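You operate a simulated robot arm through the tools that you are given. There is no shell and no other tool.

You are at the controls of a simulated two-armed robot. One attempt, no reset.

Task
Start the bowl, bring the float into the green band, set the speed to 60% and stop it.
Fine: let no tab be thrown out.

Only the result counts: the job must be done as asked and must still hold three seconds after the hand-in. Knocking over, shifting, dropping, spilling or breaking anything else fails it.

Robot
Two 7-joint arms with fingered hands on one trunk that stands fixed in place. Base frame: the origin is at the foot of the trunk, x ahead of it, y to its left, z up. Readings come in m, rad, newtons and seconds.
The left shoulder is at [0.057, 0.158, 1.27], the right one opposite. With the tool pointing down near the work surface each hand reaches from about 0.1 to 0.82 m from the base axis, measured 20 degrees to its own side. Payload 4 kg a hand.
Tool frame (each hand has its own): the origin (TCP) lies between the finger pads and is the grasp point; the fingertips stand 0.03 m ahead of it; z points along the fingers, y is the line along which they close. The gripper opens to 0.104 m; its body begins 0.035 m behind the TCP. The gripper is a hand of 4 fingers: y runs from the thumb to the fingers, the wrist lies at [-0.015, -0.104, -0.178] in the tool frame.
Orientation is that of the tool frame in the base frame, as a unit quaternion [w, x, y, z]. With the fingers straight down and the wrist toward the robot, the tool's x, y and z point along [0, 1, 0], [1, 0, 0] and [0, 0, -1] of the base frame.

Tools
- The arms move only by the tool apply_moves. It takes "left_moves", "right_moves" or both (then of equal length, played together; a hand with none holds still); each is a list of rows, each a list of 6 numbers: the shift along the base's x, y, z in units of 50 mm (1.0 is 50 mm), then the turn, a rotation vector about the base's x, y, z in units of 8 degrees (1.0 is 8 degrees). In form: [[x, y, z, rx, ry, rz], ...]. A call has 1 to 20 rows; each row shifts and turns the commanded pose from where the row before left it. A call with a number of a shift or a turn outside -1 to 1 is refused whole. A row lasts 0.2 s, in which the tool goes at most 0.05 m and 0.15 rad; a call with a longer step from one row to the next is refused whole. Where a pose cannot be reached the arm comes as near as it can. A force on the tool above 40 N (or 10 N above the force at the start of the call, whichever is more), or a blocked arm, ends the call early, and 0.2 s more pass. In this call time passes only in rows, and 0.2 s behind the last. It gives the time, the measured TCP pose, the force on the tool (base axes), the opening and the grip force at its end, in the units of the frame above (readings bear some noise), with the torque about the TCP (base axes, N m) and any sound that the robot's microphone picked up.
- Cameras (640 x 400 px; columns grow to the right, rows downward): "scene" is now at [0.1372, 0.0346, 1.4725]; the picture's right is [0.37, -0.93, -0.00], its down [-0.26, -0.10, -0.96] and it looks along [0.89, 0.35, -0.28] (base axes); focal length 214 px, centre (320, 200). "left" rides on the left gripper at [-0.061, -0.092, -0.13] in its tool frame; the picture's right is [-0.81, -0.28, 0.52], its down [0.53, -0.71, 0.46] and it looks along [0.24, 0.64, 0.72] (tool axes); focal length 275 px, centre (320, 200). "right" rides on the right gripper at [0.061, -0.092, -0.13] in its tool frame; the picture's right is [-0.81, 0.27, -0.52], its down [-0.53, -0.71, 0.46] and it looks along [-0.24, 0.64, 0.72] (tool axes); focal length 275 px, centre (320, 200). There is no depth. A picture from a camera that has moved, and an enlarged one, comes with that camera's place and axes in the base frame and with its lens.
- capture(camera): a new picture of that camera. It takes no simulated time.
- slide_trunk(by): moves the trunk up (or, below 0, down) by that many m; the arms and the scene camera ride with it, the base frame stays. It gives what a move gives, with no picture.
- move_fingers(index, middle, ring, thumb_bend, thumb_turn, hand): sets how far each is bent, from 0 (flat) to 100 (curled in); at 30 the hand is open as for a grip, at 70 the pads meet at the TCP. One left out holds its place. A second passes; each finger stops where it meets its share of the squeeze, and holds until it gets a number again. It is the only way to open and close the hand. It gives what a move gives, with no picture; readings hold the bend of each and the force on the fingers (four entries, about 0 where the hand has none), thumb and palm. thumb_turn goes from beside the hand (0) to across from the fingers (100), as for a grip.
- aim_head(pan, tilt): turns the head with the scene camera to pan (to the left, within 1.396 rad either way) and tilt (down, from -0.506 to 1.204), counted from straight ahead of the robot. It gives what a move gives.
- close_up(camera, box): a new picture of the part [left, top, right, bottom] of that camera's present view, enlarged. It takes no simulated time.
- sign_off(): hands the job in; it is judged then, once.

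Places have to be worked out from the pictures, the camera data and where the tool is seen. Open the grippers and draw the arms clear of the work before you hand the job in, unless the task says otherwise.

The tools are called after "Emit:" by a JSON object that holds its "method" and its "body". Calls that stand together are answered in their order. apply_moves: Moves the arms, as the interface text tells. Its arguments: {"type":"object","properties":{"left_moves":{"type":"array"},"right_moves":{"type":"array"}},"required":[]} The other tools are called the same way: slide_trunk (by) moves the trunk up or down; move_fingers (index, middle, ring, thumb_bend, thumb_turn, hand) moves the fingers one by one; aim_head (pan, tilt) turns the head that bears the scene camera; capture (camera) takes a picture; close_up (camera, box) takes an enlarged picture of a part of a camera's view; sign_off () hands the job in.

At the start:

```text
t: 0.0
left_position: [0.3271, 0.4389, 1.5195]
left_orientation: [0.0, 0.706, 0.708, 0.0]
left_contact_force: [0.3, -0.9, -0.1]
left_torque: [-0.04, -0.01, 0.01]
left_opening: 0.1035
left_gripper_force: 0.0
left_shape: jaw
left_bend: [30.0, 30.0, 30.0, 30.0, 98.0]
left_finger forces: [0.0, 0.0, 0.0, 0.1, 0.0, 0.1]
right_position: [0.3837, 0.0166, 1.4854]
right_orientation: [0.0, 0.707, 0.707, -0.001]
right_contact_force: [-0.4, 0.3, 0.6]
right_torque: [-0.01, 0.02, -0.02]
right_opening: 0.1037
right_gripper_force: 0.1
right_shape: jaw
right_bend: [30.0, 30.0, 30.0, 30.0, 98.0]
right_finger forces: [0.1, 0.0, 0.1, 0.0, 0.1, 0.0]
trunk travel left (down, up): [-0.475, 0.032]
head pan, tilt (commanded): [0.377, 0.271]
```

scene: 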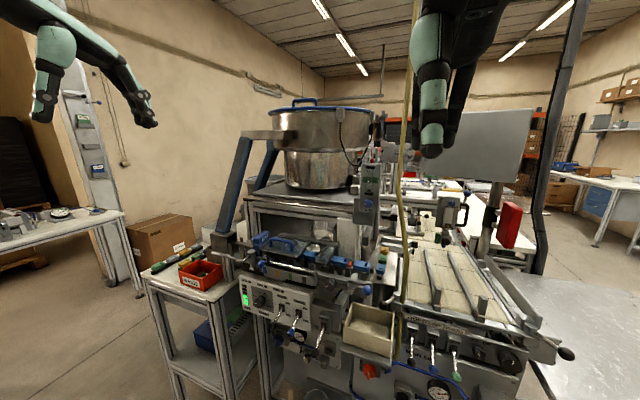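
right: 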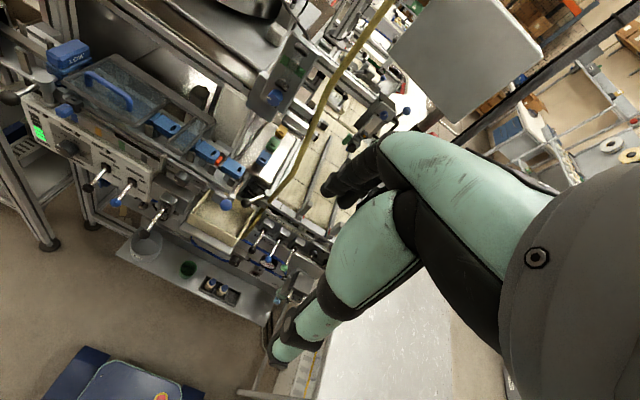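
left: 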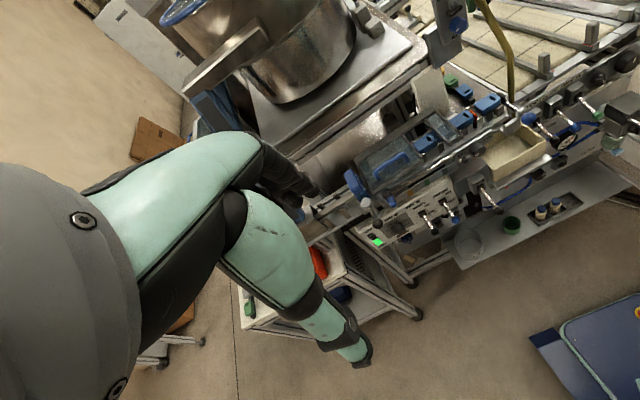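

The pictures show a vibratory bowl feeder with a control panel below it that has a green light, levers and gauges. I'll enlarge the scene view to read the labels.

Emit:
{"method": "close_up", "body": {"camera": "scene", "box": [220, 220, 400, 380]}}

Emit:
{"method": "close_up", "body": {"camera": "scene", "box": [340, 120, 480, 220]}}

Emit:
{"method": "close_up", "body": {"camera": "right", "box": [10, 80, 190, 240]}}

Emit:
{"method": "close_up", "body": {"camera": "left", "box": [340, 160, 520, 280]}}

```text
2.50 times, centred on (310, 300) of scene
camera zoom: at [0.1372, 0.0346, 1.4725], right [0.37, -0.93, 0.0], down [-0.26, -0.1, -0.96], along [0.89, 0.35, -0.28], focal length 536 px, centre (345, -50)
```

zoom: 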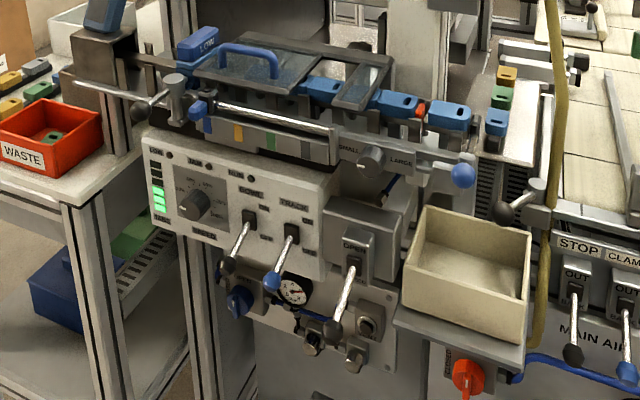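

```text
4.00 times, centred on (410, 170) of scene
camera zoom: at [0.1372, 0.0346, 1.4725], right [0.37, -0.93, 0.0], down [-0.26, -0.1, -0.96], along [0.89, 0.35, -0.28], focal length 858 px, centre (-40, 320)
```

zoom: 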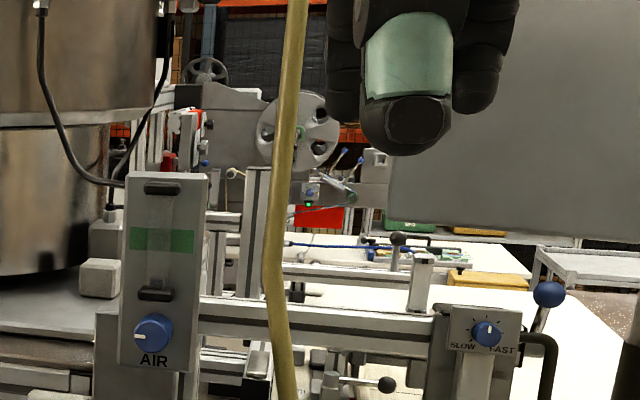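

```text
2.50 times, centred on (100, 160) of right
camera zoom: at [0.2913, 0.0771, 1.6169], right [0.27, -0.81, 0.52], down [-0.71, -0.53, -0.46], along [0.64, -0.24, -0.72], focal length 688 px, centre (870, 300)
```

zoom: 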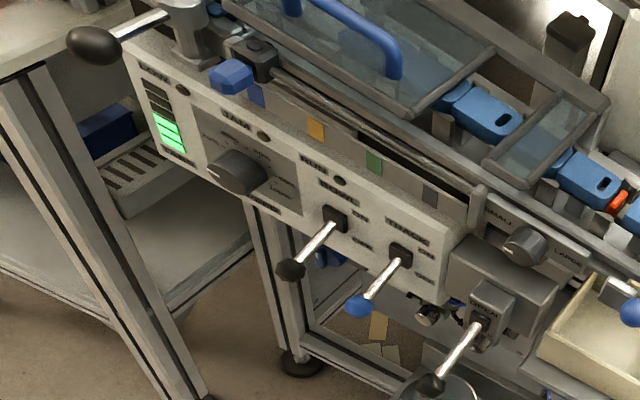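

```text
3.33 times, centred on (430, 220) of left
camera zoom: at [0.2341, 0.3772, 1.6504], right [-0.27, -0.81, -0.52], down [-0.71, 0.53, -0.46], along [0.64, 0.24, -0.72], focal length 918 px, centre (-47, 133)
```

zoom: 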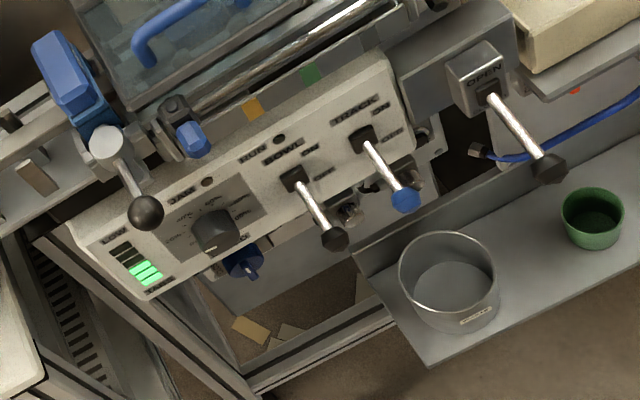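

I need to read the panel in detail, so I'll zoom in on separate parts of it.

Emit:
{"method": "close_up", "body": {"camera": "scene", "box": [236, 268, 326, 324]}}

Emit:
{"method": "close_up", "body": {"camera": "scene", "box": [300, 240, 400, 302]}}

Emit:
{"method": "close_up", "body": {"camera": "scene", "box": [270, 300, 370, 380]}}

Emit:
{"method": "close_up", "body": {"camera": "scene", "box": [350, 155, 400, 225]}}

Emit:
{"method": "close_up", "body": {"camera": "scene", "box": [380, 290, 520, 400]}}

Emit:
{"method": "close_up", "body": {"camera": "scene", "box": [230, 220, 330, 282]}}

Emit:
{"method": "close_up", "body": {"camera": "right", "box": [20, 90, 120, 160]}}

```text
7.11 times, centred on (281, 296) of scene
camera zoom: at [0.1372, 0.0346, 1.4725], right [0.37, -0.93, 0.0], down [-0.26, -0.1, -0.96], along [0.89, 0.35, -0.28], focal length 1525 px, centre (597, -483)
```

zoom: 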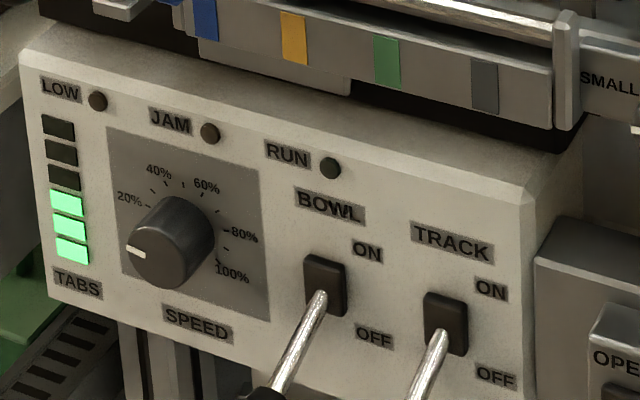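

```text
6.40 times, centred on (350, 271) of scene
camera zoom: at [0.1372, 0.0346, 1.4725], right [0.37, -0.93, 0.0], down [-0.26, -0.1, -0.96], along [0.89, 0.35, -0.28], focal length 1373 px, centre (128, -254)
```

zoom: 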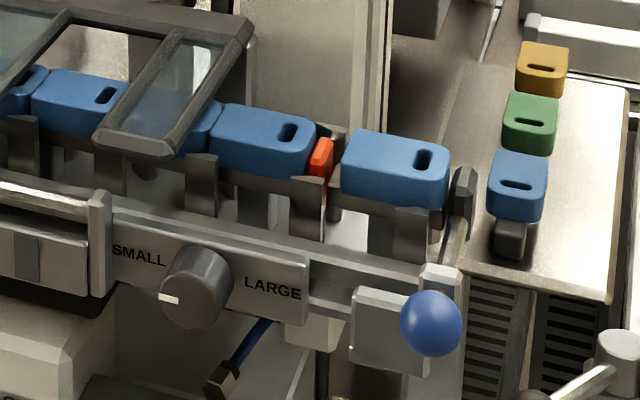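

```text
5.00 times, centred on (320, 340) of scene
camera zoom: at [0.1372, 0.0346, 1.4725], right [0.37, -0.93, 0.0], down [-0.26, -0.1, -0.96], along [0.89, 0.35, -0.28], focal length 1072 px, centre (320, -500)
```

zoom: 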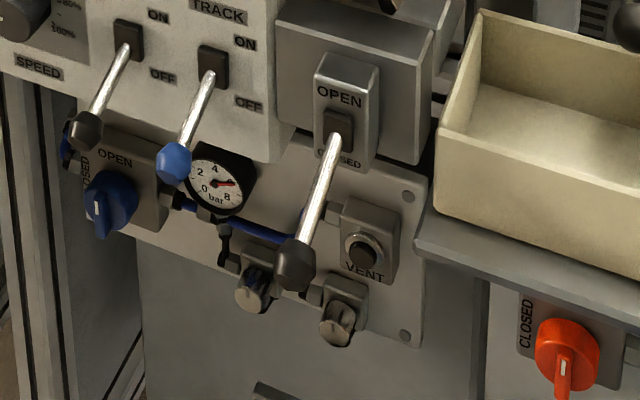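

```text
5.71 times, centred on (375, 190) of scene
camera zoom: at [0.1372, 0.0346, 1.4725], right [0.37, -0.93, 0.0], down [-0.26, -0.1, -0.96], along [0.89, 0.35, -0.28], focal length 1226 px, centre (6, 257)
```

zoom: 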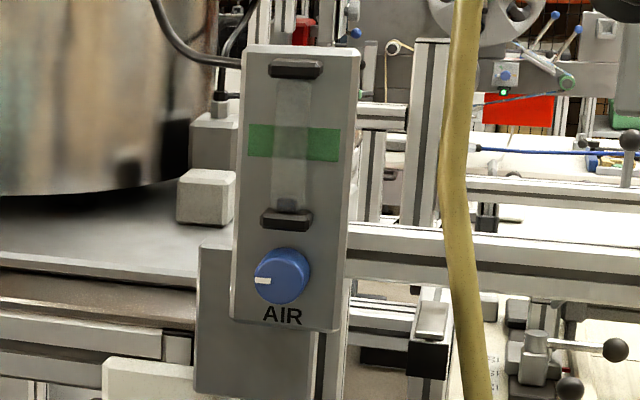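

```text
3.64 times, centred on (450, 345) of scene
camera zoom: at [0.1372, 0.0346, 1.4725], right [0.37, -0.93, 0.0], down [-0.26, -0.1, -0.96], along [0.89, 0.35, -0.28], focal length 780 px, centre (-153, -327)
```

zoom: 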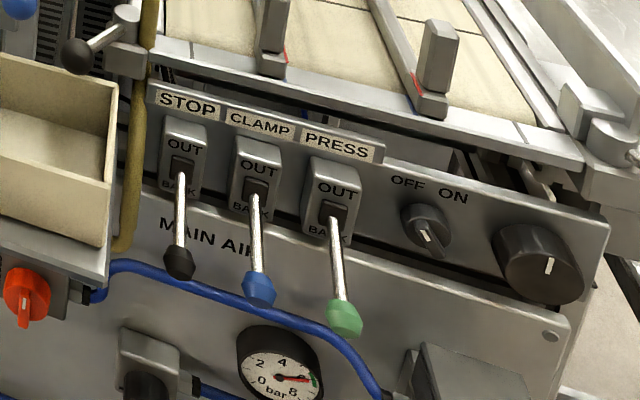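

```text
6.40 times, centred on (280, 251) of scene
camera zoom: at [0.1372, 0.0346, 1.4725], right [0.37, -0.93, 0.0], down [-0.26, -0.1, -0.96], along [0.89, 0.35, -0.28], focal length 1373 px, centre (576, -126)
```

zoom: 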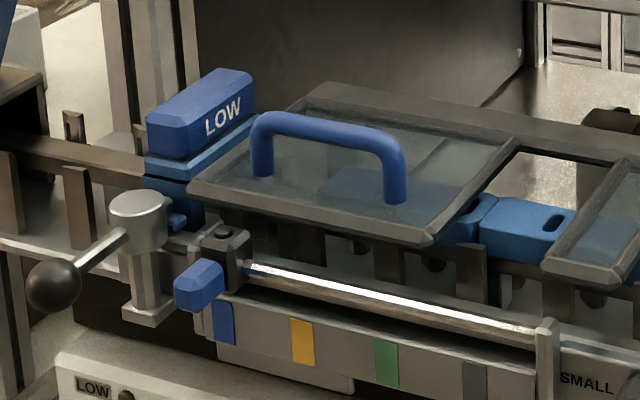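

```text
5.71 times, centred on (70, 125) of right
camera zoom: at [0.2913, 0.0771, 1.6169], right [0.27, -0.81, 0.52], down [-0.71, -0.53, -0.46], along [0.64, -0.24, -0.72], focal length 1573 px, centre (1749, 629)
```

zoom: 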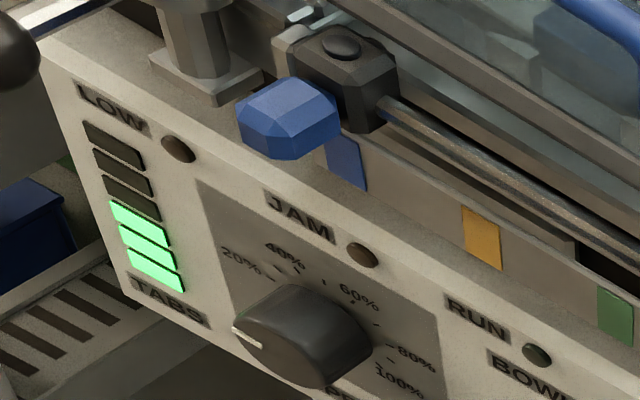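

I've placed the panel at about x=0.61, facing the robot. The BOWL lever base is near (0.605, 0.350, 0.957), with its tip down at (0.555, 0.351, 0.937). The AIR knob is near (0.73, 0.122, 1.295). I'll look closer at the hose, the AIR meter and the supply valve.

Emit:
{"method": "close_up", "body": {"camera": "right", "box": [180, 0, 420, 150]}}

Emit:
{"method": "close_up", "body": {"camera": "right", "box": [140, 140, 340, 300]}}

Emit:
{"method": "close_up", "body": {"camera": "left", "box": [440, 0, 640, 160]}}

Emit:
{"method": "close_up", "body": {"camera": "scene", "box": [270, 310, 330, 350]}}

Emit:
{"method": "close_up", "body": {"camera": "scene", "box": [250, 80, 400, 200]}}

```text
2.67 times, centred on (300, 75) of right
camera zoom: at [0.2913, 0.0771, 1.6169], right [0.27, -0.81, 0.52], down [-0.71, -0.53, -0.46], along [0.64, -0.24, -0.72], focal length 734 px, centre (373, 533)
```

zoom: 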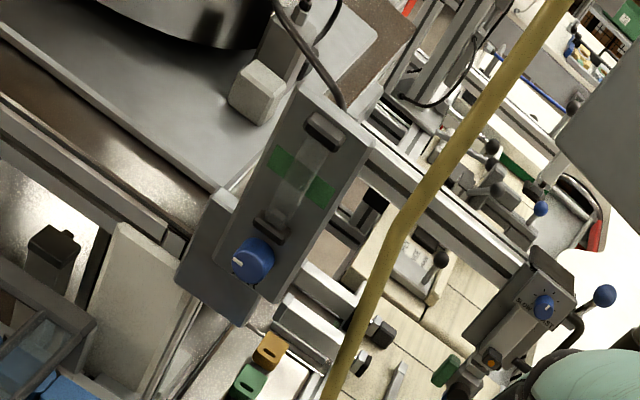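

```text
2.50 times, centred on (240, 220) of right
camera zoom: at [0.2913, 0.0771, 1.6169], right [0.27, -0.81, 0.52], down [-0.71, -0.53, -0.46], along [0.64, -0.24, -0.72], focal length 688 px, centre (520, 150)
```

zoom: 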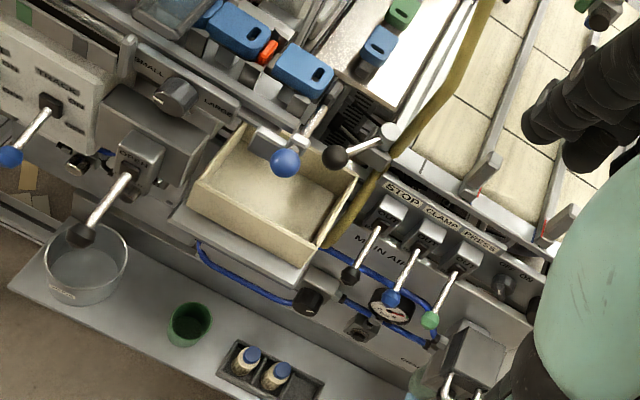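

```text
2.50 times, centred on (540, 80) of left
camera zoom: at [0.2341, 0.3772, 1.6504], right [-0.27, -0.81, -0.52], down [-0.71, 0.53, -0.46], along [0.64, 0.24, -0.72], focal length 688 px, centre (-230, 500)
```

zoom: 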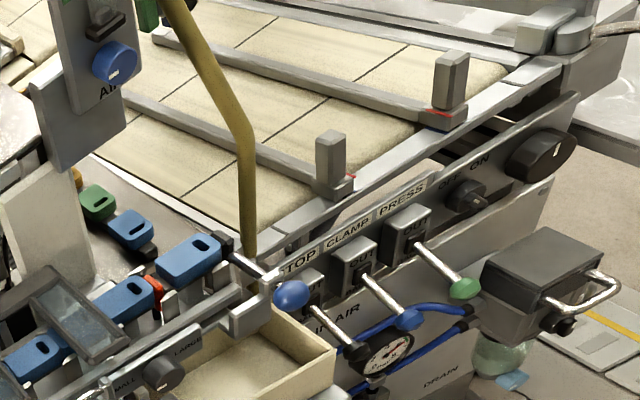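

```text
10.00 times, centred on (300, 330) of scene
camera zoom: at [0.1372, 0.0346, 1.4725], right [0.37, -0.93, 0.0], down [-0.26, -0.1, -0.96], along [0.89, 0.35, -0.28], focal length 2145 px, centre (520, -1100)
```

zoom: 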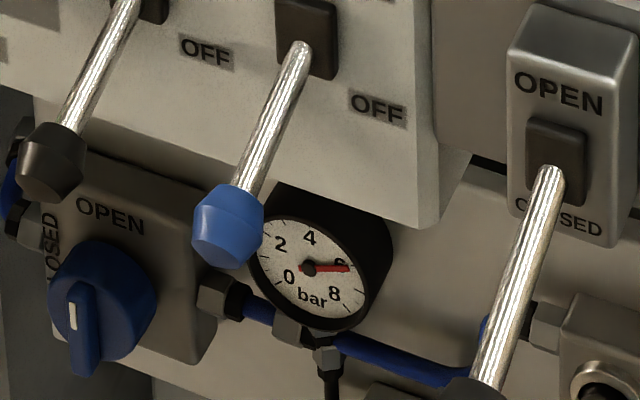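

```text
3.33 times, centred on (325, 140) of scene
camera zoom: at [0.1372, 0.0346, 1.4725], right [0.37, -0.93, 0.0], down [-0.26, -0.1, -0.96], along [0.89, 0.35, -0.28], focal length 715 px, centre (303, 400)
```

zoom: 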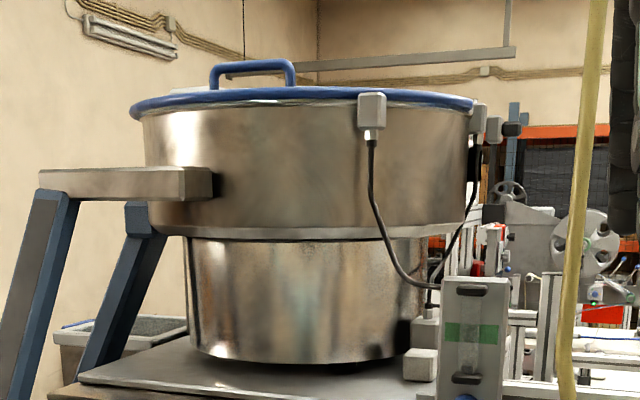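

The pointer on the SPEED dial is near its low end, both panel levers are down (OFF), and the float lies at the bottom of its tube. The supply gauge shows 6 bar and the AIR meter is clear of the hose. I'll turn both hands to point forward with the thumb below, and bring them partway in through free space.

Emit:
{"method": "apply_moves", "body": {"left_moves": [[0.15, -0.03, -0.45, 0, -0.9375, 0], [0.15, -0.03, -0.45, 0, -0.9375, 0], [0.15, -0.03, -0.45, 0, -0.9375, 0], [0.15, -0.03, -0.45, 0, -0.9375, 0], [0.15, -0.03, -0.45, 0, -0.9375, 0], [0.15, -0.03, -0.45, 0, -0.9375, 0], [0.15, -0.03, -0.45, 0, -0.9375, 0], [0.15, -0.03, -0.45, 0, -0.9375, 0], [0.15, -0.03, -0.45, 0, -0.9375, 0], [0.15, -0.03, -0.45, 0, -0.9375, 0], [0.15, -0.03, -0.45, 0, -0.9375, 0], [0.15, -0.03, -0.45, 0, -0.9375, 0]], "right_moves": [[0.19, 0.1, -0.26, 0, -0.9375, 0], [0.19, 0.1, -0.26, 0, -0.9375, 0], [0.19, 0.1, -0.26, 0, -0.9375, 0], [0.19, 0.1, -0.26, 0, -0.9375, 0], [0.19, 0.1, -0.26, 0, -0.9375, 0], [0.19, 0.1, -0.26, 0, -0.9375, 0], [0.19, 0.1, -0.26, 0, -0.9375, 0], [0.19, 0.1, -0.26, 0, -0.9375, 0], [0.19, 0.1, -0.26, 0, -0.9375, 0], [0.19, 0.1, -0.26, 0, -0.9375, 0], [0.19, 0.1, -0.26, 0, -0.9375, 0], [0.19, 0.1, -0.26, 0, -0.9375, 0]]}}

```text
t: 2.8
left_position: [0.3898, 0.4316, 1.2631]
left_orientation: [0.506, 0.494, 0.493, 0.506]
left_contact_force: [-0.6, -0.2, 0.5]
left_torque: [0.0, 0.02, -0.02]
left_opening: 0.104
left_gripper_force: 0.1
left_shape: jaw
left_bend: [30.0, 30.0, 30.0, 30.0, 97.0]
left_finger forces: [0.1, 0.0, 0.0, 0.1, 0.0, 0.1]
left hand out of reach, approached as far as the arm can: row 8, 9
right_position: [0.4866, 0.05, 1.3452]
right_orientation: [0.484, 0.533, 0.486, 0.496]
right_contact_force: [-0.5, 1.2, -0.3]
right_torque: [-0.04, 0.02, 0.0]
right_opening: 0.1041
right_gripper_force: 0.1
right_shape: jaw
right_bend: [30.0, 30.0, 30.0, 30.0, 98.0]
right_finger forces: [0.0, 0.0, 0.0, 0.1, 0.0, 0.0]
right hand out of reach, approached as far as the arm can: row 12
trunk travel left (down, up): [-0.475, 0.032]
head pan, tilt (commanded): [0.377, 0.271]
stopped in row 12 (right hand): the arm was blocked; the commanded pose is now the measured one
```

Both hands now point forward, but the right arm met a limit at the last row. I'll take all three pictures.

Emit:
{"method": "capture", "body": {"camera": "scene"}}

Emit:
{"method": "capture", "body": {"camera": "right"}}

Emit:
{"method": "capture", "body": {"camera": "left"}}

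```text
taken
camera scene: at [0.1372, 0.0323, 1.4744], right [0.36, -0.93, -0.01], down [-0.24, -0.09, -0.97], along [0.9, 0.35, -0.26], focal length 214 px, centre (320, 200)
```

scene: 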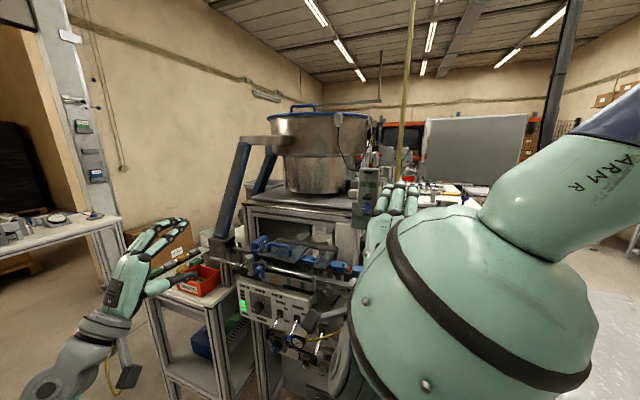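

```text
taken
camera right: at [0.3536, 0.1193, 1.2626], right [-0.54, -0.81, 0.25], down [0.41, -0.51, -0.76], along [0.74, -0.31, 0.6], focal length 275 px, centre (320, 200)
```

right: 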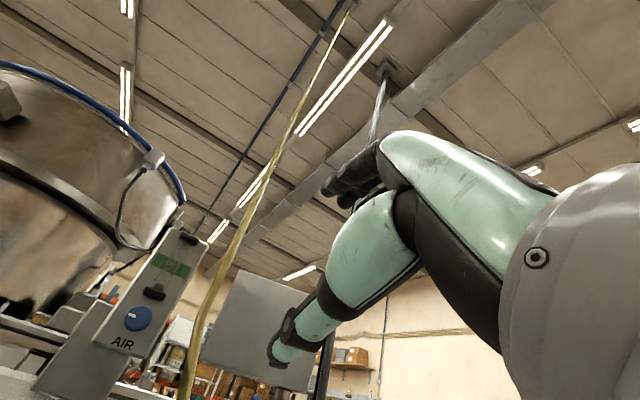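

```text
taken
camera left: at [0.26, 0.3694, 1.1683], right [0.52, -0.81, -0.26], down [0.47, 0.53, -0.7], along [0.71, 0.24, 0.66], focal length 275 px, centre (320, 200)
```

left: 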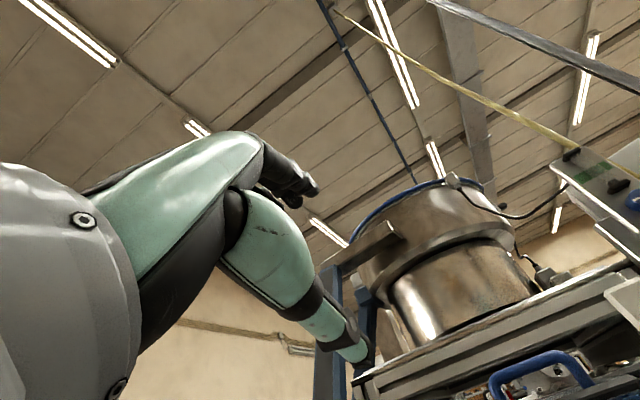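

The raised right elbow blocks the head camera, and the left arm can reach every control. I'll park the right arm well to the right with its fingers down, and hold the left still.

Emit:
{"method": "apply_moves", "body": {"right_moves": [[-0.19, -0.25, 0.2, 0, 0.9375, 0], [-0.19, -0.35, 0.2, 0, 0.9375, 0], [-0.19, -0.45, 0.2, 0, 0.9375, 0], [-0.19, -0.45, 0.2, 0, 0.9375, 0], [-0.19, -0.45, 0.2, 0, 0.9375, 0], [-0.19, -0.45, 0.2, 0, 0.9375, 0], [-0.19, -0.45, 0.2, 0, 0.9375, 0], [-0.19, -0.45, 0.1, 0, 0.9375, 0], [-0.19, -0.45, 0.1, 0, 0.9375, 0], [-0.1, -0.45, 0, 0, 0.9375, 0], [0, -0.45, 0, 0, 0.9375, 0], [0, -0.45, 0, 0, 0.9375, 0]]}}

```text
t: 5.4
left_position: [0.3904, 0.4319, 1.2626]
left_orientation: [0.507, 0.494, 0.494, 0.505]
left_contact_force: [0.5, 0.7, -0.3]
left_torque: [0.0, 0.0, 0.0]
left_opening: 0.104
left_gripper_force: 0.0
left_shape: jaw
left_bend: [30.0, 30.0, 30.0, 30.0, 97.0]
left_finger forces: [0.0, 0.0, 0.0, 0.1, 0.0, 0.0]
right_position: [0.3891, -0.2029, 1.429]
right_orientation: [0.011, 0.725, 0.689, -0.015]
right_contact_force: [0.4, -0.4, 0.0]
right_torque: [0.02, 0.03, -0.01]
right_opening: 0.1038
right_gripper_force: 0.1
right_shape: jaw
right_bend: [30.0, 30.0, 30.0, 30.0, 98.0]
right_finger forces: [0.0, 0.0, 0.0, 0.0, 0.0, 0.0]
trunk travel left (down, up): [-0.475, 0.032]
head pan, tilt (commanded): [0.377, 0.271]
```

The right arm is parked. I'll lower the trunk 0.15 m so the arm and camera heights suit both the panel and the AIR meter. The hands have only free air below them at x of about 0.39.

Emit:
{"method": "slide_trunk", "body": {"by": -0.15}}

Emit:
{"method": "aim_head", "body": {"pan": 0.45, "tilt": 0.35}}

Emit:
{"method": "capture", "body": {"camera": "scene"}}

Emit:
{"method": "capture", "body": {"camera": "left"}}

```text
t: 7.2
left_position: [0.3891, 0.4329, 1.111]
left_orientation: [0.507, 0.493, 0.494, 0.505]
left_contact_force: [0.8, 0.5, -0.5]
left_torque: [-0.02, -0.02, 0.01]
left_opening: 0.1041
left_gripper_force: 0.0
left_shape: jaw
left_bend: [30.0, 30.0, 30.0, 30.0, 97.0]
left_finger forces: [0.0, 0.0, 0.0, 0.0, 0.0, 0.1]
right_position: [0.3895, -0.2025, 1.2782]
right_orientation: [0.011, 0.725, 0.689, -0.016]
right_contact_force: [-0.7, -0.1, 0.4]
right_torque: [0.0, 0.01, 0.02]
right_opening: 0.104
right_gripper_force: 0.1
right_shape: jaw
right_bend: [30.0, 30.0, 30.0, 30.0, 98.0]
right_finger forces: [0.0, 0.1, 0.1, 0.0, 0.0, 0.0]
trunk travel left (down, up): [-0.325, 0.182]
head pan, tilt (commanded): [0.377, 0.271]
```

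```text
t: 7.8
left_position: [0.3901, 0.4322, 1.11]
left_orientation: [0.506, 0.493, 0.495, 0.506]
left_contact_force: [0.6, 0.7, 0.3]
left_torque: [0.01, -0.01, 0.01]
left_opening: 0.104
left_gripper_force: 0.1
left_shape: jaw
left_bend: [30.0, 30.0, 30.0, 30.0, 97.0]
left_finger forces: [0.0, 0.0, 0.0, 0.0, 0.0, 0.0]
right_position: [0.3888, -0.2031, 1.2785]
right_orientation: [0.012, 0.725, 0.689, -0.016]
right_contact_force: [0.1, -1.0, 0.3]
right_torque: [0.0, 0.0, 0.04]
right_opening: 0.1038
right_gripper_force: 0.1
right_shape: jaw
right_bend: [30.0, 30.0, 30.0, 30.0, 98.0]
right_finger forces: [0.0, 0.0, 0.0, 0.1, 0.0, 0.0]
trunk travel left (down, up): [-0.325, 0.182]
head pan, tilt (commanded): [0.45, 0.351]
```

```text
taken
camera scene: at [0.1321, 0.0406, 1.314], right [0.43, -0.9, -0.01], down [-0.32, -0.15, -0.94], along [0.84, 0.41, -0.35], focal length 214 px, centre (320, 200)
```

scene: 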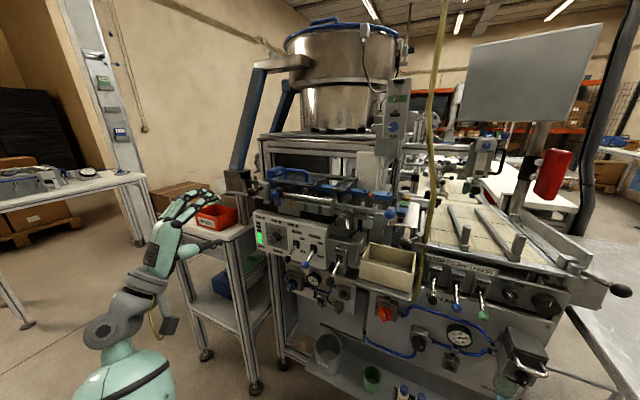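

```text
taken
camera left: at [0.2609, 0.3711, 1.0163], right [0.52, -0.81, -0.26], down [0.47, 0.53, -0.7], along [0.71, 0.24, 0.66], focal length 275 px, centre (320, 200)
```

left: 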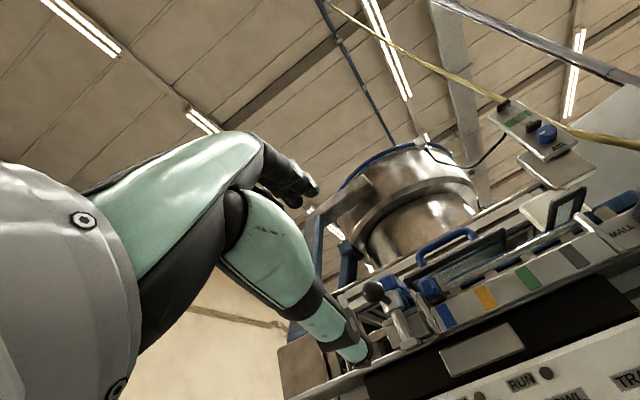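

The view is clear now. I'll zoom in on the dial panel and the AIR meter.

Emit:
{"method": "close_up", "body": {"camera": "scene", "box": [248, 205, 328, 255]}}

Emit:
{"method": "close_up", "body": {"camera": "scene", "box": [280, 240, 360, 300]}}

Emit:
{"method": "close_up", "body": {"camera": "scene", "box": [365, 70, 445, 150]}}

Emit:
{"method": "close_up", "body": {"camera": "scene", "box": [250, 150, 410, 240]}}

```text
8.00 times, centred on (288, 230) of scene
camera zoom: at [0.1321, 0.0406, 1.314], right [0.43, -0.9, -0.01], down [-0.32, -0.15, -0.94], along [0.84, 0.41, -0.35], focal length 1716 px, centre (576, -40)
```

zoom: 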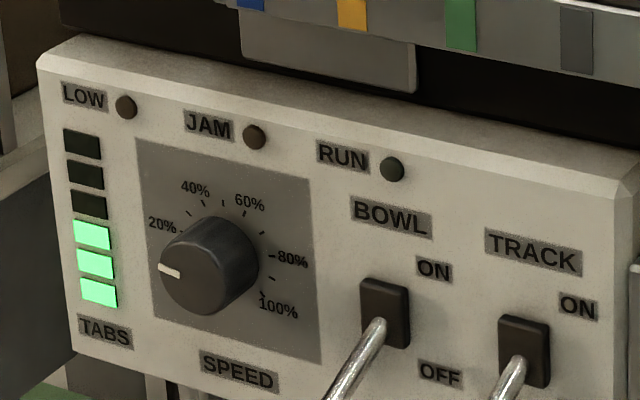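

```text
6.67 times, centred on (320, 270) of scene
camera zoom: at [0.1321, 0.0406, 1.314], right [0.43, -0.9, -0.01], down [-0.32, -0.15, -0.94], along [0.84, 0.41, -0.35], focal length 1430 px, centre (320, -267)
```

zoom: 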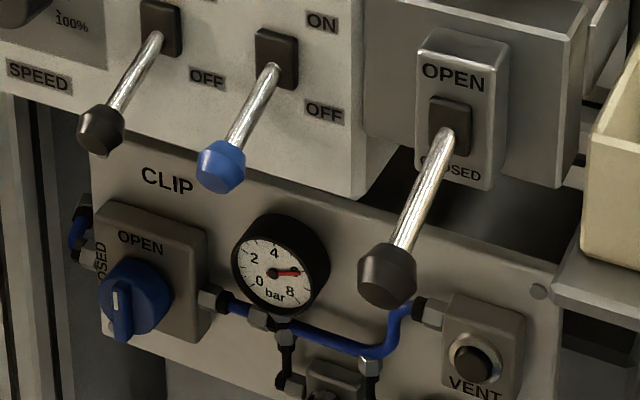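

```text
5.00 times, centred on (405, 110) of scene
camera zoom: at [0.1321, 0.0406, 1.314], right [0.43, -0.9, -0.01], down [-0.32, -0.15, -0.94], along [0.84, 0.41, -0.35], focal length 1072 px, centre (-105, 650)
```

zoom: 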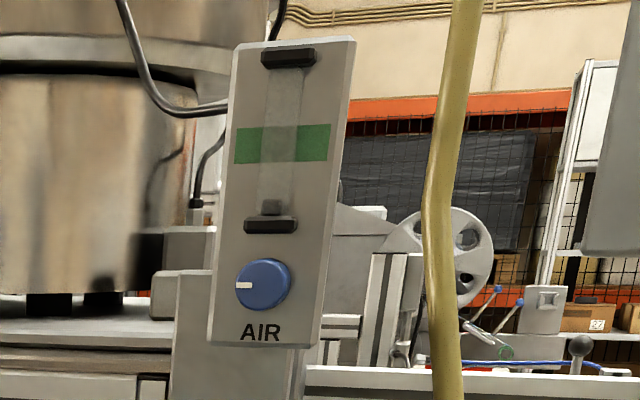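

```text
4.00 times, centred on (330, 195) of scene
camera zoom: at [0.1321, 0.0406, 1.314], right [0.43, -0.9, -0.01], down [-0.32, -0.15, -0.94], along [0.84, 0.41, -0.35], focal length 858 px, centre (280, 220)
```

zoom: 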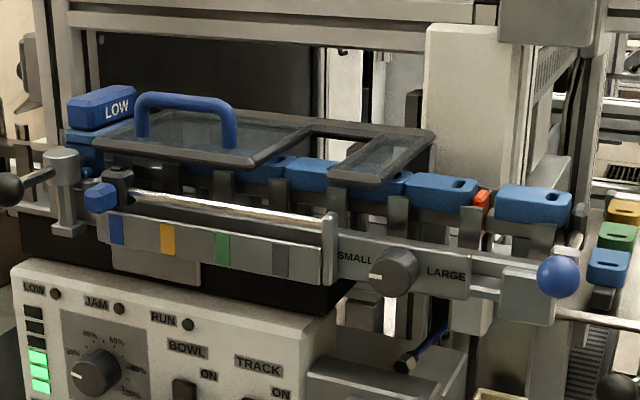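

The dial scale spans about 270°, and its pointer is near 15–20%, so 60% lies roughly 110° clockwise. I'll narrow the left hand to a fork of about 4 cm and bring it in front of the BOWL lever.

Emit:
{"method": "move_fingers", "body": {"hand": "left", "index": 54, "middle": 54, "ring": 54, "thumb_bend": 54}}

Emit:
{"method": "apply_moves", "body": {"left_moves": [[0.2, -0.2, -0.41, 0, 0.1, 0], [0.2, -0.2, -0.41, 0, 0.1, 0], [0.2, -0.2, -0.41, 0, 0, 0], [0.2, -0.2, -0.41, 0, 0, 0], [0.2, -0.2, -0.41, 0, 0, 0], [0.2, -0.2, -0.41, 0, 0, 0], [0.2, -0.2, -0.41, 0, 0, 0], [0.2, -0.2, -0.41, 0, 0, 0]]}}

Emit:
{"method": "capture", "body": {"camera": "scene"}}

Emit:
{"method": "capture", "body": {"camera": "left"}}

```text
t: 8.8
left_position: [0.3903, 0.433, 1.1107]
left_orientation: [0.506, 0.494, 0.495, 0.505]
left_contact_force: [-0.7, -1.1, 0.1]
left_torque: [0.0, 0.0, -0.02]
left_opening: 0.0422
left_gripper_force: 0.1
left_shape: fingers
left_bend: [54.0, 54.0, 54.0, 54.0, 97.0]
left_finger forces: [0.0, 0.0, 0.0, 0.0, 0.1, 0.1]
right_position: [0.3892, -0.2024, 1.2783]
right_orientation: [0.012, 0.725, 0.688, -0.015]
right_contact_force: [0.1, 0.2, -0.1]
right_torque: [0.0, -0.04, 0.0]
right_opening: 0.1039
right_gripper_force: 0.0
right_shape: jaw
right_bend: [30.0, 30.0, 30.0, 30.0, 98.0]
right_finger forces: [0.1, 0.0, 0.0, 0.1, 0.0, 0.0]
trunk travel left (down, up): [-0.325, 0.182]
head pan, tilt (commanded): [0.45, 0.351]
```

```text
t: 10.3
left_position: [0.4417, 0.3974, 1.0153]
left_orientation: [0.461, 0.537, 0.46, 0.536]
left_contact_force: [1.1, 0.1, -0.5]
left_torque: [-0.03, -0.02, -0.01]
left_opening: 0.0419
left_gripper_force: 0.0
left_shape: fingers
left_bend: [54.0, 54.0, 54.0, 54.0, 98.0]
left_finger forces: [0.0, 0.0, 0.0, 0.0, 0.0, 0.0]
right_position: [0.3724, -0.2021, 1.2846]
right_orientation: [0.018, 0.726, 0.688, -0.01]
right_contact_force: [0.5, -0.4, -0.5]
right_torque: [-0.02, -0.03, -0.05]
right_opening: 0.1041
right_gripper_force: 0.1
right_shape: jaw
right_bend: [30.0, 30.0, 30.0, 30.0, 98.0]
right_finger forces: [0.0, 0.0, 0.1, 0.0, 0.0, 0.0]
trunk travel left (down, up): [-0.325, 0.182]
head pan, tilt (commanded): [0.45, 0.351]
stopped in row 7 (left hand): the arm was blocked; the commanded pose is now the measured one
```

```text
taken
camera scene: at [0.1306, 0.0408, 1.3155], right [0.44, -0.9, 0.0], down [-0.32, -0.15, -0.94], along [0.84, 0.41, -0.35], focal length 214 px, centre (320, 200)
```

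scene: 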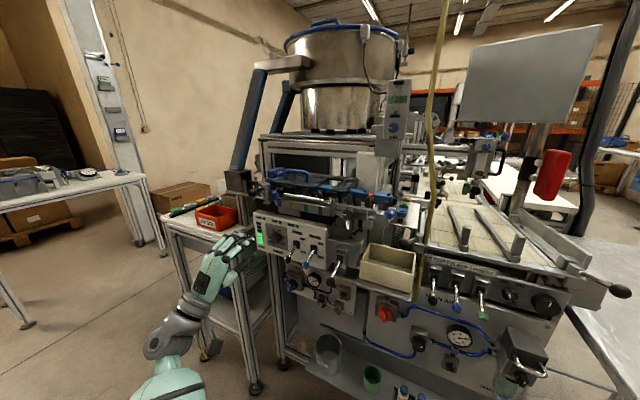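

```text
taken
camera left: at [0.3105, 0.3506, 0.9153], right [0.52, -0.76, -0.4], down [0.46, 0.64, -0.62], along [0.72, 0.14, 0.67], focal length 275 px, centre (320, 200)
```

left: 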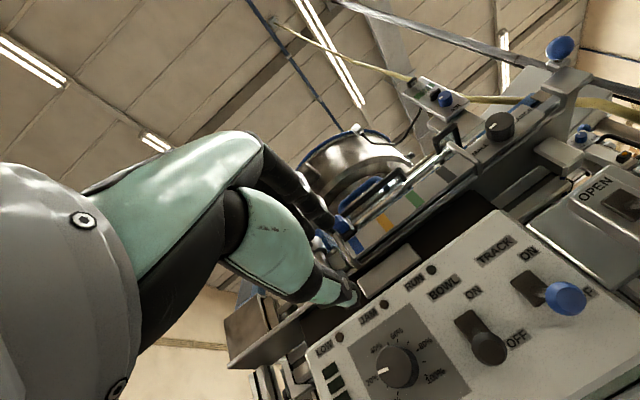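

The left arm stopped on a limit: with the thumb below, the forearm must come up from beneath, so the shoulder is too high for panel height. I'll back the hand up to where it worked before, then lower the trunk further so the panel lies at a comfortable relative height.

Emit:
{"method": "apply_moves", "body": {"left_moves": [[-0.17, 0.12, 0.35, -0.18, 0, 0], [-0.17, 0.12, 0.35, -0.18, 0, 0], [-0.17, 0.12, 0.35, -0.18, 0, 0], [-0.17, 0.12, 0.35, -0.18, 0, 0], [-0.17, 0.12, 0.35, -0.18, 0, 0], [-0.17, 0.12, 0.35, -0.18, 0, 0]]}}

Emit:
{"method": "slide_trunk", "body": {"by": -0.22}}

Emit:
{"method": "aim_head", "body": {"pan": 0.5, "tilt": 0.15}}

Emit:
{"method": "capture", "body": {"camera": "scene"}}

```text
t: 11.3
left_position: [0.3995, 0.4253, 1.0621]
left_orientation: [0.535, 0.46, 0.529, 0.471]
left_contact_force: [-0.7, -0.3, -0.3]
left_torque: [-0.01, 0.0, -0.04]
left_opening: 0.042
left_gripper_force: 0.1
left_shape: fingers
left_bend: [54.0, 54.0, 54.0, 54.0, 98.0]
left_finger forces: [0.0, 0.0, 0.0, 0.0, 0.0, 0.1]
right_position: [0.3567, -0.2009, 1.2926]
right_orientation: [0.021, 0.725, 0.689, -0.004]
right_contact_force: [-0.9, 0.8, 0.0]
right_torque: [0.0, -0.02, -0.04]
right_opening: 0.1039
right_gripper_force: 0.2
right_shape: jaw
right_bend: [30.0, 30.0, 30.0, 30.0, 98.0]
right_finger forces: [0.0, 0.0, 0.1, 0.0, 0.0, 0.0]
trunk travel left (down, up): [-0.325, 0.182]
head pan, tilt (commanded): [0.45, 0.351]
stopped in row 5 (left hand): the arm was blocked; the commanded pose is now the measured one
```

```text
t: 12.1
left_position: [0.4402, 0.4781, 0.9224]
left_orientation: [0.543, 0.437, 0.616, 0.367]
left_contact_force: [0.8, 0.1, 0.4]
left_torque: [0.02, -0.03, -0.02]
left_opening: 0.0417
left_gripper_force: 0.0
left_shape: fingers
left_bend: [54.0, 54.0, 54.0, 54.0, 98.0]
left_finger forces: [0.0, 0.0, 0.0, 0.0, 0.1, 0.0]
right_position: [0.3447, -0.1995, 1.2667]
right_orientation: [0.024, 0.722, 0.691, 0.003]
right_contact_force: [-0.8, 0.8, 0.0]
right_torque: [0.0, -0.01, -0.01]
right_opening: 0.1038
right_gripper_force: 0.0
right_shape: jaw
right_bend: [30.0, 30.0, 30.0, 30.0, 98.0]
right_finger forces: [0.0, 0.1, 0.1, 0.0, 0.1, 0.0]
trunk travel left (down, up): [-0.298, 0.209]
head pan, tilt (commanded): [0.45, 0.351]
stopped: the arm was blocked; the commanded pose is now the measured one
```

```text
t: 12.8
left_position: [0.4403, 0.4753, 0.9199]
left_orientation: [0.543, 0.437, 0.617, 0.365]
left_contact_force: [-0.1, -0.6, -0.2]
left_torque: [0.02, -0.01, 0.0]
left_opening: 0.0416
left_gripper_force: 0.1
left_shape: fingers
left_bend: [54.0, 54.0, 54.0, 54.0, 98.0]
left_finger forces: [0.0, 0.1, 0.0, 0.0, 0.1, 0.1]
right_position: [0.3449, -0.2003, 1.2654]
right_orientation: [0.024, 0.722, 0.691, 0.003]
right_contact_force: [0.2, -0.1, 0.2]
right_torque: [0.02, 0.0, 0.03]
right_opening: 0.1039
right_gripper_force: 0.0
right_shape: jaw
right_bend: [30.0, 30.0, 30.0, 30.0, 98.0]
right_finger forces: [0.0, 0.0, 0.0, 0.1, 0.0, 0.0]
trunk travel left (down, up): [-0.298, 0.209]
head pan, tilt (commanded): [0.499, 0.15]
```

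```text
taken
camera scene: at [0.1288, 0.0443, 1.3064], right [0.48, -0.88, -0.01], down [-0.14, -0.07, -0.99], along [0.87, 0.47, -0.16], focal length 214 px, centre (320, 200)
```

scene: 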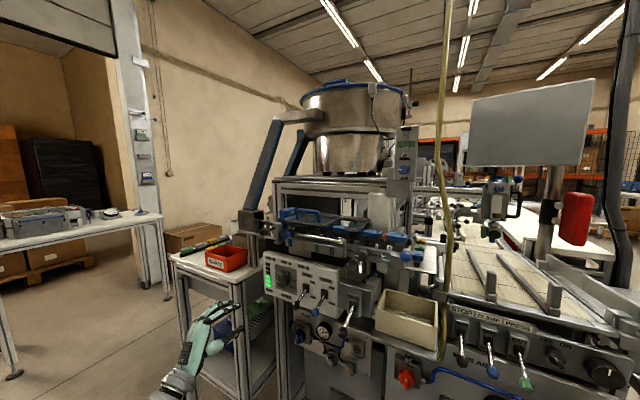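

Something blocks the left arm again during the slide. I'll turn the head down and left to see the left elbow and what it's touching.

Emit:
{"method": "aim_head", "body": {"pan": 1.0, "tilt": 0.9}}

Emit:
{"method": "capture", "body": {"camera": "scene"}}

Emit:
{"method": "capture", "body": {"camera": "left"}}

```text
t: 13.9
left_position: [0.4409, 0.474, 0.9172]
left_orientation: [0.543, 0.436, 0.62, 0.362]
left_contact_force: [-0.3, -0.5, 0.0]
left_torque: [0.02, 0.01, 0.05]
left_opening: 0.0417
left_gripper_force: 0.0
left_shape: fingers
left_bend: [54.0, 54.0, 54.0, 54.0, 98.0]
left_finger forces: [0.0, 0.1, 0.0, 0.0, 0.1, 0.0]
right_position: [0.3454, -0.2, 1.2663]
right_orientation: [0.023, 0.723, 0.691, 0.004]
right_contact_force: [0.5, -0.6, -0.9]
right_torque: [-0.01, -0.02, 0.03]
right_opening: 0.1039
right_gripper_force: 0.0
right_shape: jaw
right_bend: [30.0, 30.0, 30.0, 30.0, 98.0]
right_finger forces: [0.0, 0.0, 0.1, 0.0, 0.1, 0.1]
trunk travel left (down, up): [-0.298, 0.209]
head pan, tilt (commanded): [1.0, 0.901]
```

```text
taken
camera scene: at [0.0878, 0.0637, 1.2417], right [0.84, -0.54, -0.01], down [-0.43, -0.66, -0.62], along [0.33, 0.52, -0.79], focal length 214 px, centre (320, 200)
```

scene: 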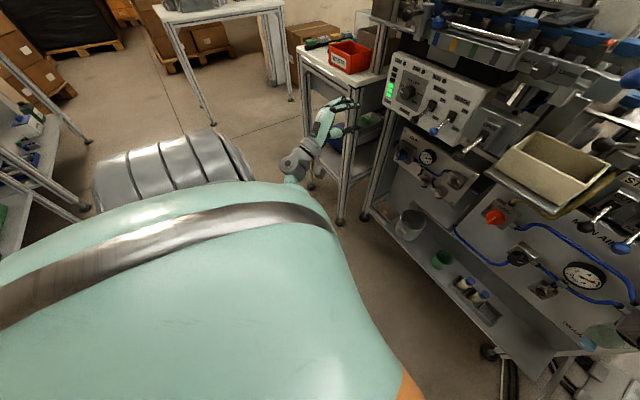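

```text
taken
camera left: at [0.3002, 0.3874, 0.8742], right [0.5, -0.87, -0.04], down [0.33, 0.23, -0.92], along [0.8, 0.44, 0.4], focal length 275 px, centre (320, 200)
```

left: 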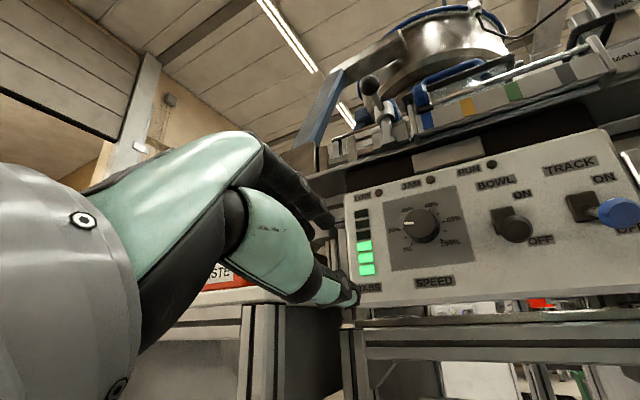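

The left forearm is tucked against the robot's own torso, which explains the blocking. Rolling the hand so that the thumb side swings out to the left should carry the elbow outward, so I'll do that while lifting a little.

Emit:
{"method": "apply_moves", "body": {"left_moves": [[0.05, 0, 0.25, 0.9, -0.1, 0], [0.05, 0, 0.25, 0.9, -0.1, 0], [0.05, 0, 0.25, 0.9, -0.1, 0], [0.05, 0, 0.25, 0.9, -0.1, 0], [0.05, 0, 0.25, 0.9, -0.1, 0]]}}

Emit:
{"method": "capture", "body": {"camera": "scene"}}

```text
t: 15.0
left_position: [0.4313, 0.4536, 0.8998]
left_orientation: [0.452, 0.54, 0.54, 0.46]
left_contact_force: [-0.3, 0.4, 0.0]
left_torque: [0.01, 0.02, 0.0]
left_opening: 0.0418
left_gripper_force: 0.0
left_shape: fingers
left_bend: [54.0, 54.0, 54.0, 54.0, 97.0]
left_finger forces: [0.0, 0.0, 0.0, 0.0, 0.0, 0.1]
right_position: [0.3292, -0.1971, 1.2716]
right_orientation: [0.026, 0.72, 0.694, 0.014]
right_contact_force: [0.0, 0.6, 0.2]
right_torque: [-0.01, 0.01, 0.01]
right_opening: 0.104
right_gripper_force: 0.2
right_shape: jaw
right_bend: [30.0, 30.0, 30.0, 30.0, 98.0]
right_finger forces: [0.0, 0.0, 0.0, 0.0, 0.1, 0.0]
trunk travel left (down, up): [-0.298, 0.209]
head pan, tilt (commanded): [1.0, 0.901]
stopped in row 5 (left hand): the arm was blocked; the commanded pose is now the measured one
```

```text
taken
camera scene: at [0.0866, 0.0639, 1.2414], right [0.84, -0.54, -0.01], down [-0.43, -0.66, -0.62], along [0.33, 0.52, -0.79], focal length 214 px, centre (320, 200)
```

scene: 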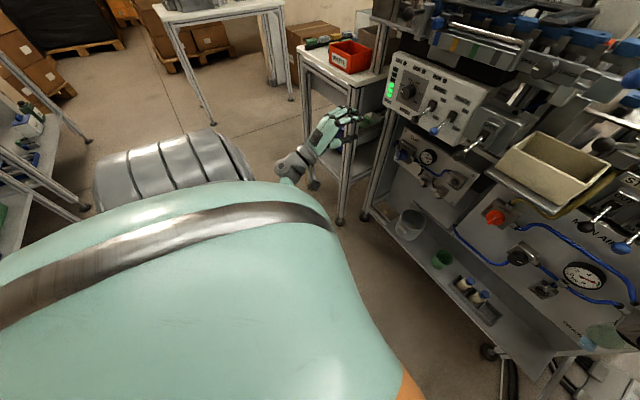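

The elbow seems to be jammed low against the robot's base. I'll raise the trunk to free it, and then swing the elbow out to the left by rolling the hand higher up.

Emit:
{"method": "slide_trunk", "body": {"by": 0.18}}

Emit:
{"method": "capture", "body": {"camera": "scene"}}

```text
t: 17.0
left_position: [0.4277, 0.4492, 1.0835]
left_orientation: [0.446, 0.545, 0.538, 0.464]
left_contact_force: [0.3, 0.4, -0.6]
left_torque: [-0.01, 0.0, -0.02]
left_opening: 0.0417
left_gripper_force: 0.1
left_shape: fingers
left_bend: [54.0, 54.0, 54.0, 54.0, 97.0]
left_finger forces: [0.0, 0.1, 0.0, 0.1, 0.0, 0.0]
right_position: [0.3314, -0.1987, 1.4501]
right_orientation: [0.024, 0.72, 0.693, 0.013]
right_contact_force: [-0.3, 0.2, 0.3]
right_torque: [0.02, 0.0, 0.0]
right_opening: 0.1038
right_gripper_force: 0.1
right_shape: jaw
right_bend: [30.0, 30.0, 30.0, 30.0, 98.0]
right_finger forces: [0.0, 0.0, 0.0, 0.0, 0.1, 0.0]
trunk travel left (down, up): [-0.478, 0.029]
head pan, tilt (commanded): [1.0, 0.901]
```

```text
taken
camera scene: at [0.0907, 0.0636, 1.4207], right [0.84, -0.54, -0.01], down [-0.43, -0.66, -0.62], along [0.33, 0.52, -0.79], focal length 214 px, centre (320, 200)
```

scene: 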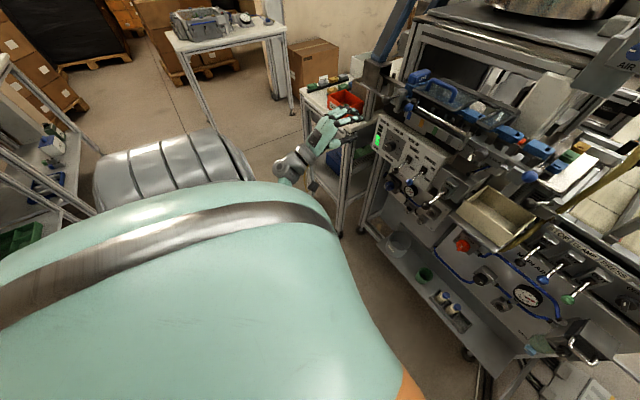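

The trunk is back near the top. Now I'll lift the hand and roll it clockwise so the wrist goes left and the elbow comes out.

Emit:
{"method": "apply_moves", "body": {"left_moves": [[0, 0, 0.4, 0.3, -0.2, 0], [0, 0, 0.4, 0.6, -0.2, 0], [0, 0, 0.4, 0.9, -0.2, 0], [0, 0, 0.4, 0.9, -0.2, 0], [0, 0, 0.2, 0.9, -0.2, 0], [0, 0, 0, 0.9, -0.2, 0]]}}

Emit:
{"method": "capture", "body": {"camera": "scene"}}

```text
t: 18.4
left_position: [0.4278, 0.4497, 1.1725]
left_orientation: [0.3, 0.619, 0.326, 0.649]
left_contact_force: [-0.7, 0.4, 0.6]
left_torque: [0.01, 0.0, -0.02]
left_opening: 0.0417
left_gripper_force: 0.1
left_shape: fingers
left_bend: [54.0, 54.0, 54.0, 54.0, 97.0]
left_finger forces: [0.0, 0.0, 0.1, 0.1, 0.0, 0.0]
right_position: [0.3315, -0.197, 1.4495]
right_orientation: [0.024, 0.72, 0.694, 0.013]
right_contact_force: [-0.2, -0.8, 0.1]
right_torque: [-0.01, 0.01, -0.01]
right_opening: 0.104
right_gripper_force: 0.1
right_shape: jaw
right_bend: [30.0, 30.0, 30.0, 30.0, 98.0]
right_finger forces: [0.0, 0.0, 0.0, 0.0, 0.1, 0.1]
trunk travel left (down, up): [-0.478, 0.029]
head pan, tilt (commanded): [1.0, 0.901]
```

```text
taken
camera scene: at [0.0907, 0.064, 1.4206], right [0.84, -0.54, -0.01], down [-0.43, -0.66, -0.62], along [0.33, 0.52, -0.79], focal length 214 px, centre (320, 200)
```

scene: 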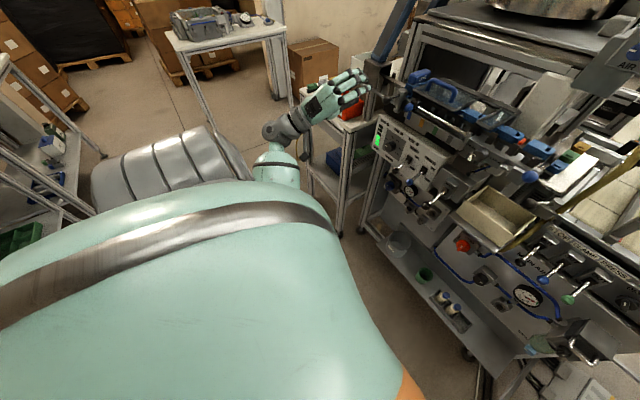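

No block this time, and the roll is now about 37°. I'll carry on rolling while bringing the hand down and toward the lever's side.

Emit:
{"method": "apply_moves", "body": {"left_moves": [[0.05, -0.2, -0.35, 0.8, 0, -0.1], [0.05, -0.2, -0.35, 0.8, 0, -0.1], [0.05, -0.2, -0.35, 0.8, 0, -0.1], [0.05, -0.2, -0.35, 0.6, 0, -0.1], [0.05, -0.2, -0.35, 0, 0, 0], [0.05, -0.2, -0.35, 0, 0, 0]]}}

Emit:
{"method": "capture", "body": {"camera": "scene"}}

Emit:
{"method": "capture", "body": {"camera": "left"}}

```text
t: 19.8
left_position: [0.4427, 0.3916, 1.0688]
left_orientation: [0.184, 0.677, 0.167, 0.693]
left_contact_force: [0.2, 1.0, 0.2]
left_torque: [0.02, 0.01, -0.02]
left_opening: 0.0417
left_gripper_force: 0.0
left_shape: fingers
left_bend: [54.0, 54.0, 54.0, 54.0, 97.0]
left_finger forces: [0.1, 0.0, 0.0, 0.1, 0.0, 0.0]
right_position: [0.3316, -0.1976, 1.4501]
right_orientation: [0.025, 0.72, 0.694, 0.013]
right_contact_force: [0.0, 0.6, 0.0]
right_torque: [0.01, 0.0, 0.0]
right_opening: 0.104
right_gripper_force: 0.0
right_shape: jaw
right_bend: [30.0, 30.0, 30.0, 30.0, 98.0]
right_finger forces: [0.1, 0.0, 0.0, 0.1, 0.1, 0.0]
trunk travel left (down, up): [-0.478, 0.029]
head pan, tilt (commanded): [1.0, 0.901]
```

```text
taken
camera scene: at [0.0905, 0.0633, 1.4206], right [0.84, -0.54, -0.01], down [-0.43, -0.66, -0.62], along [0.33, 0.52, -0.79], focal length 214 px, centre (320, 200)
```

scene: 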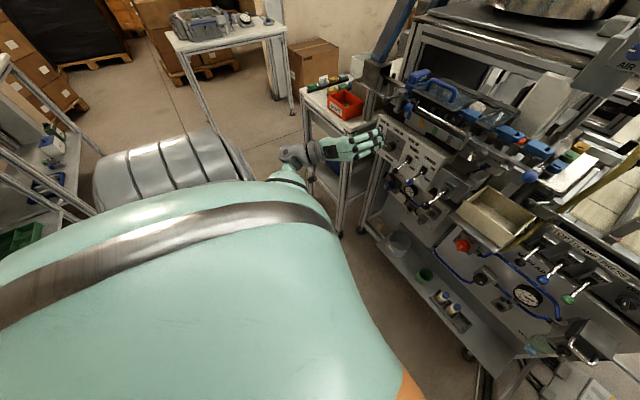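

```text
taken
camera left: at [0.315, 0.4433, 0.9656], right [0.54, -0.16, -0.83], down [0.47, 0.87, 0.14], along [0.7, -0.46, 0.54], focal length 275 px, centre (320, 200)
```

left: 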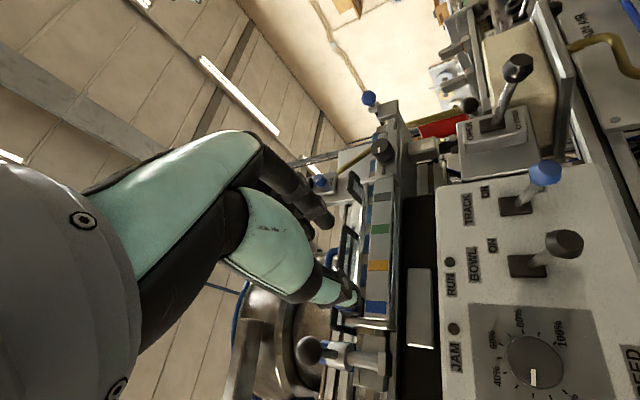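

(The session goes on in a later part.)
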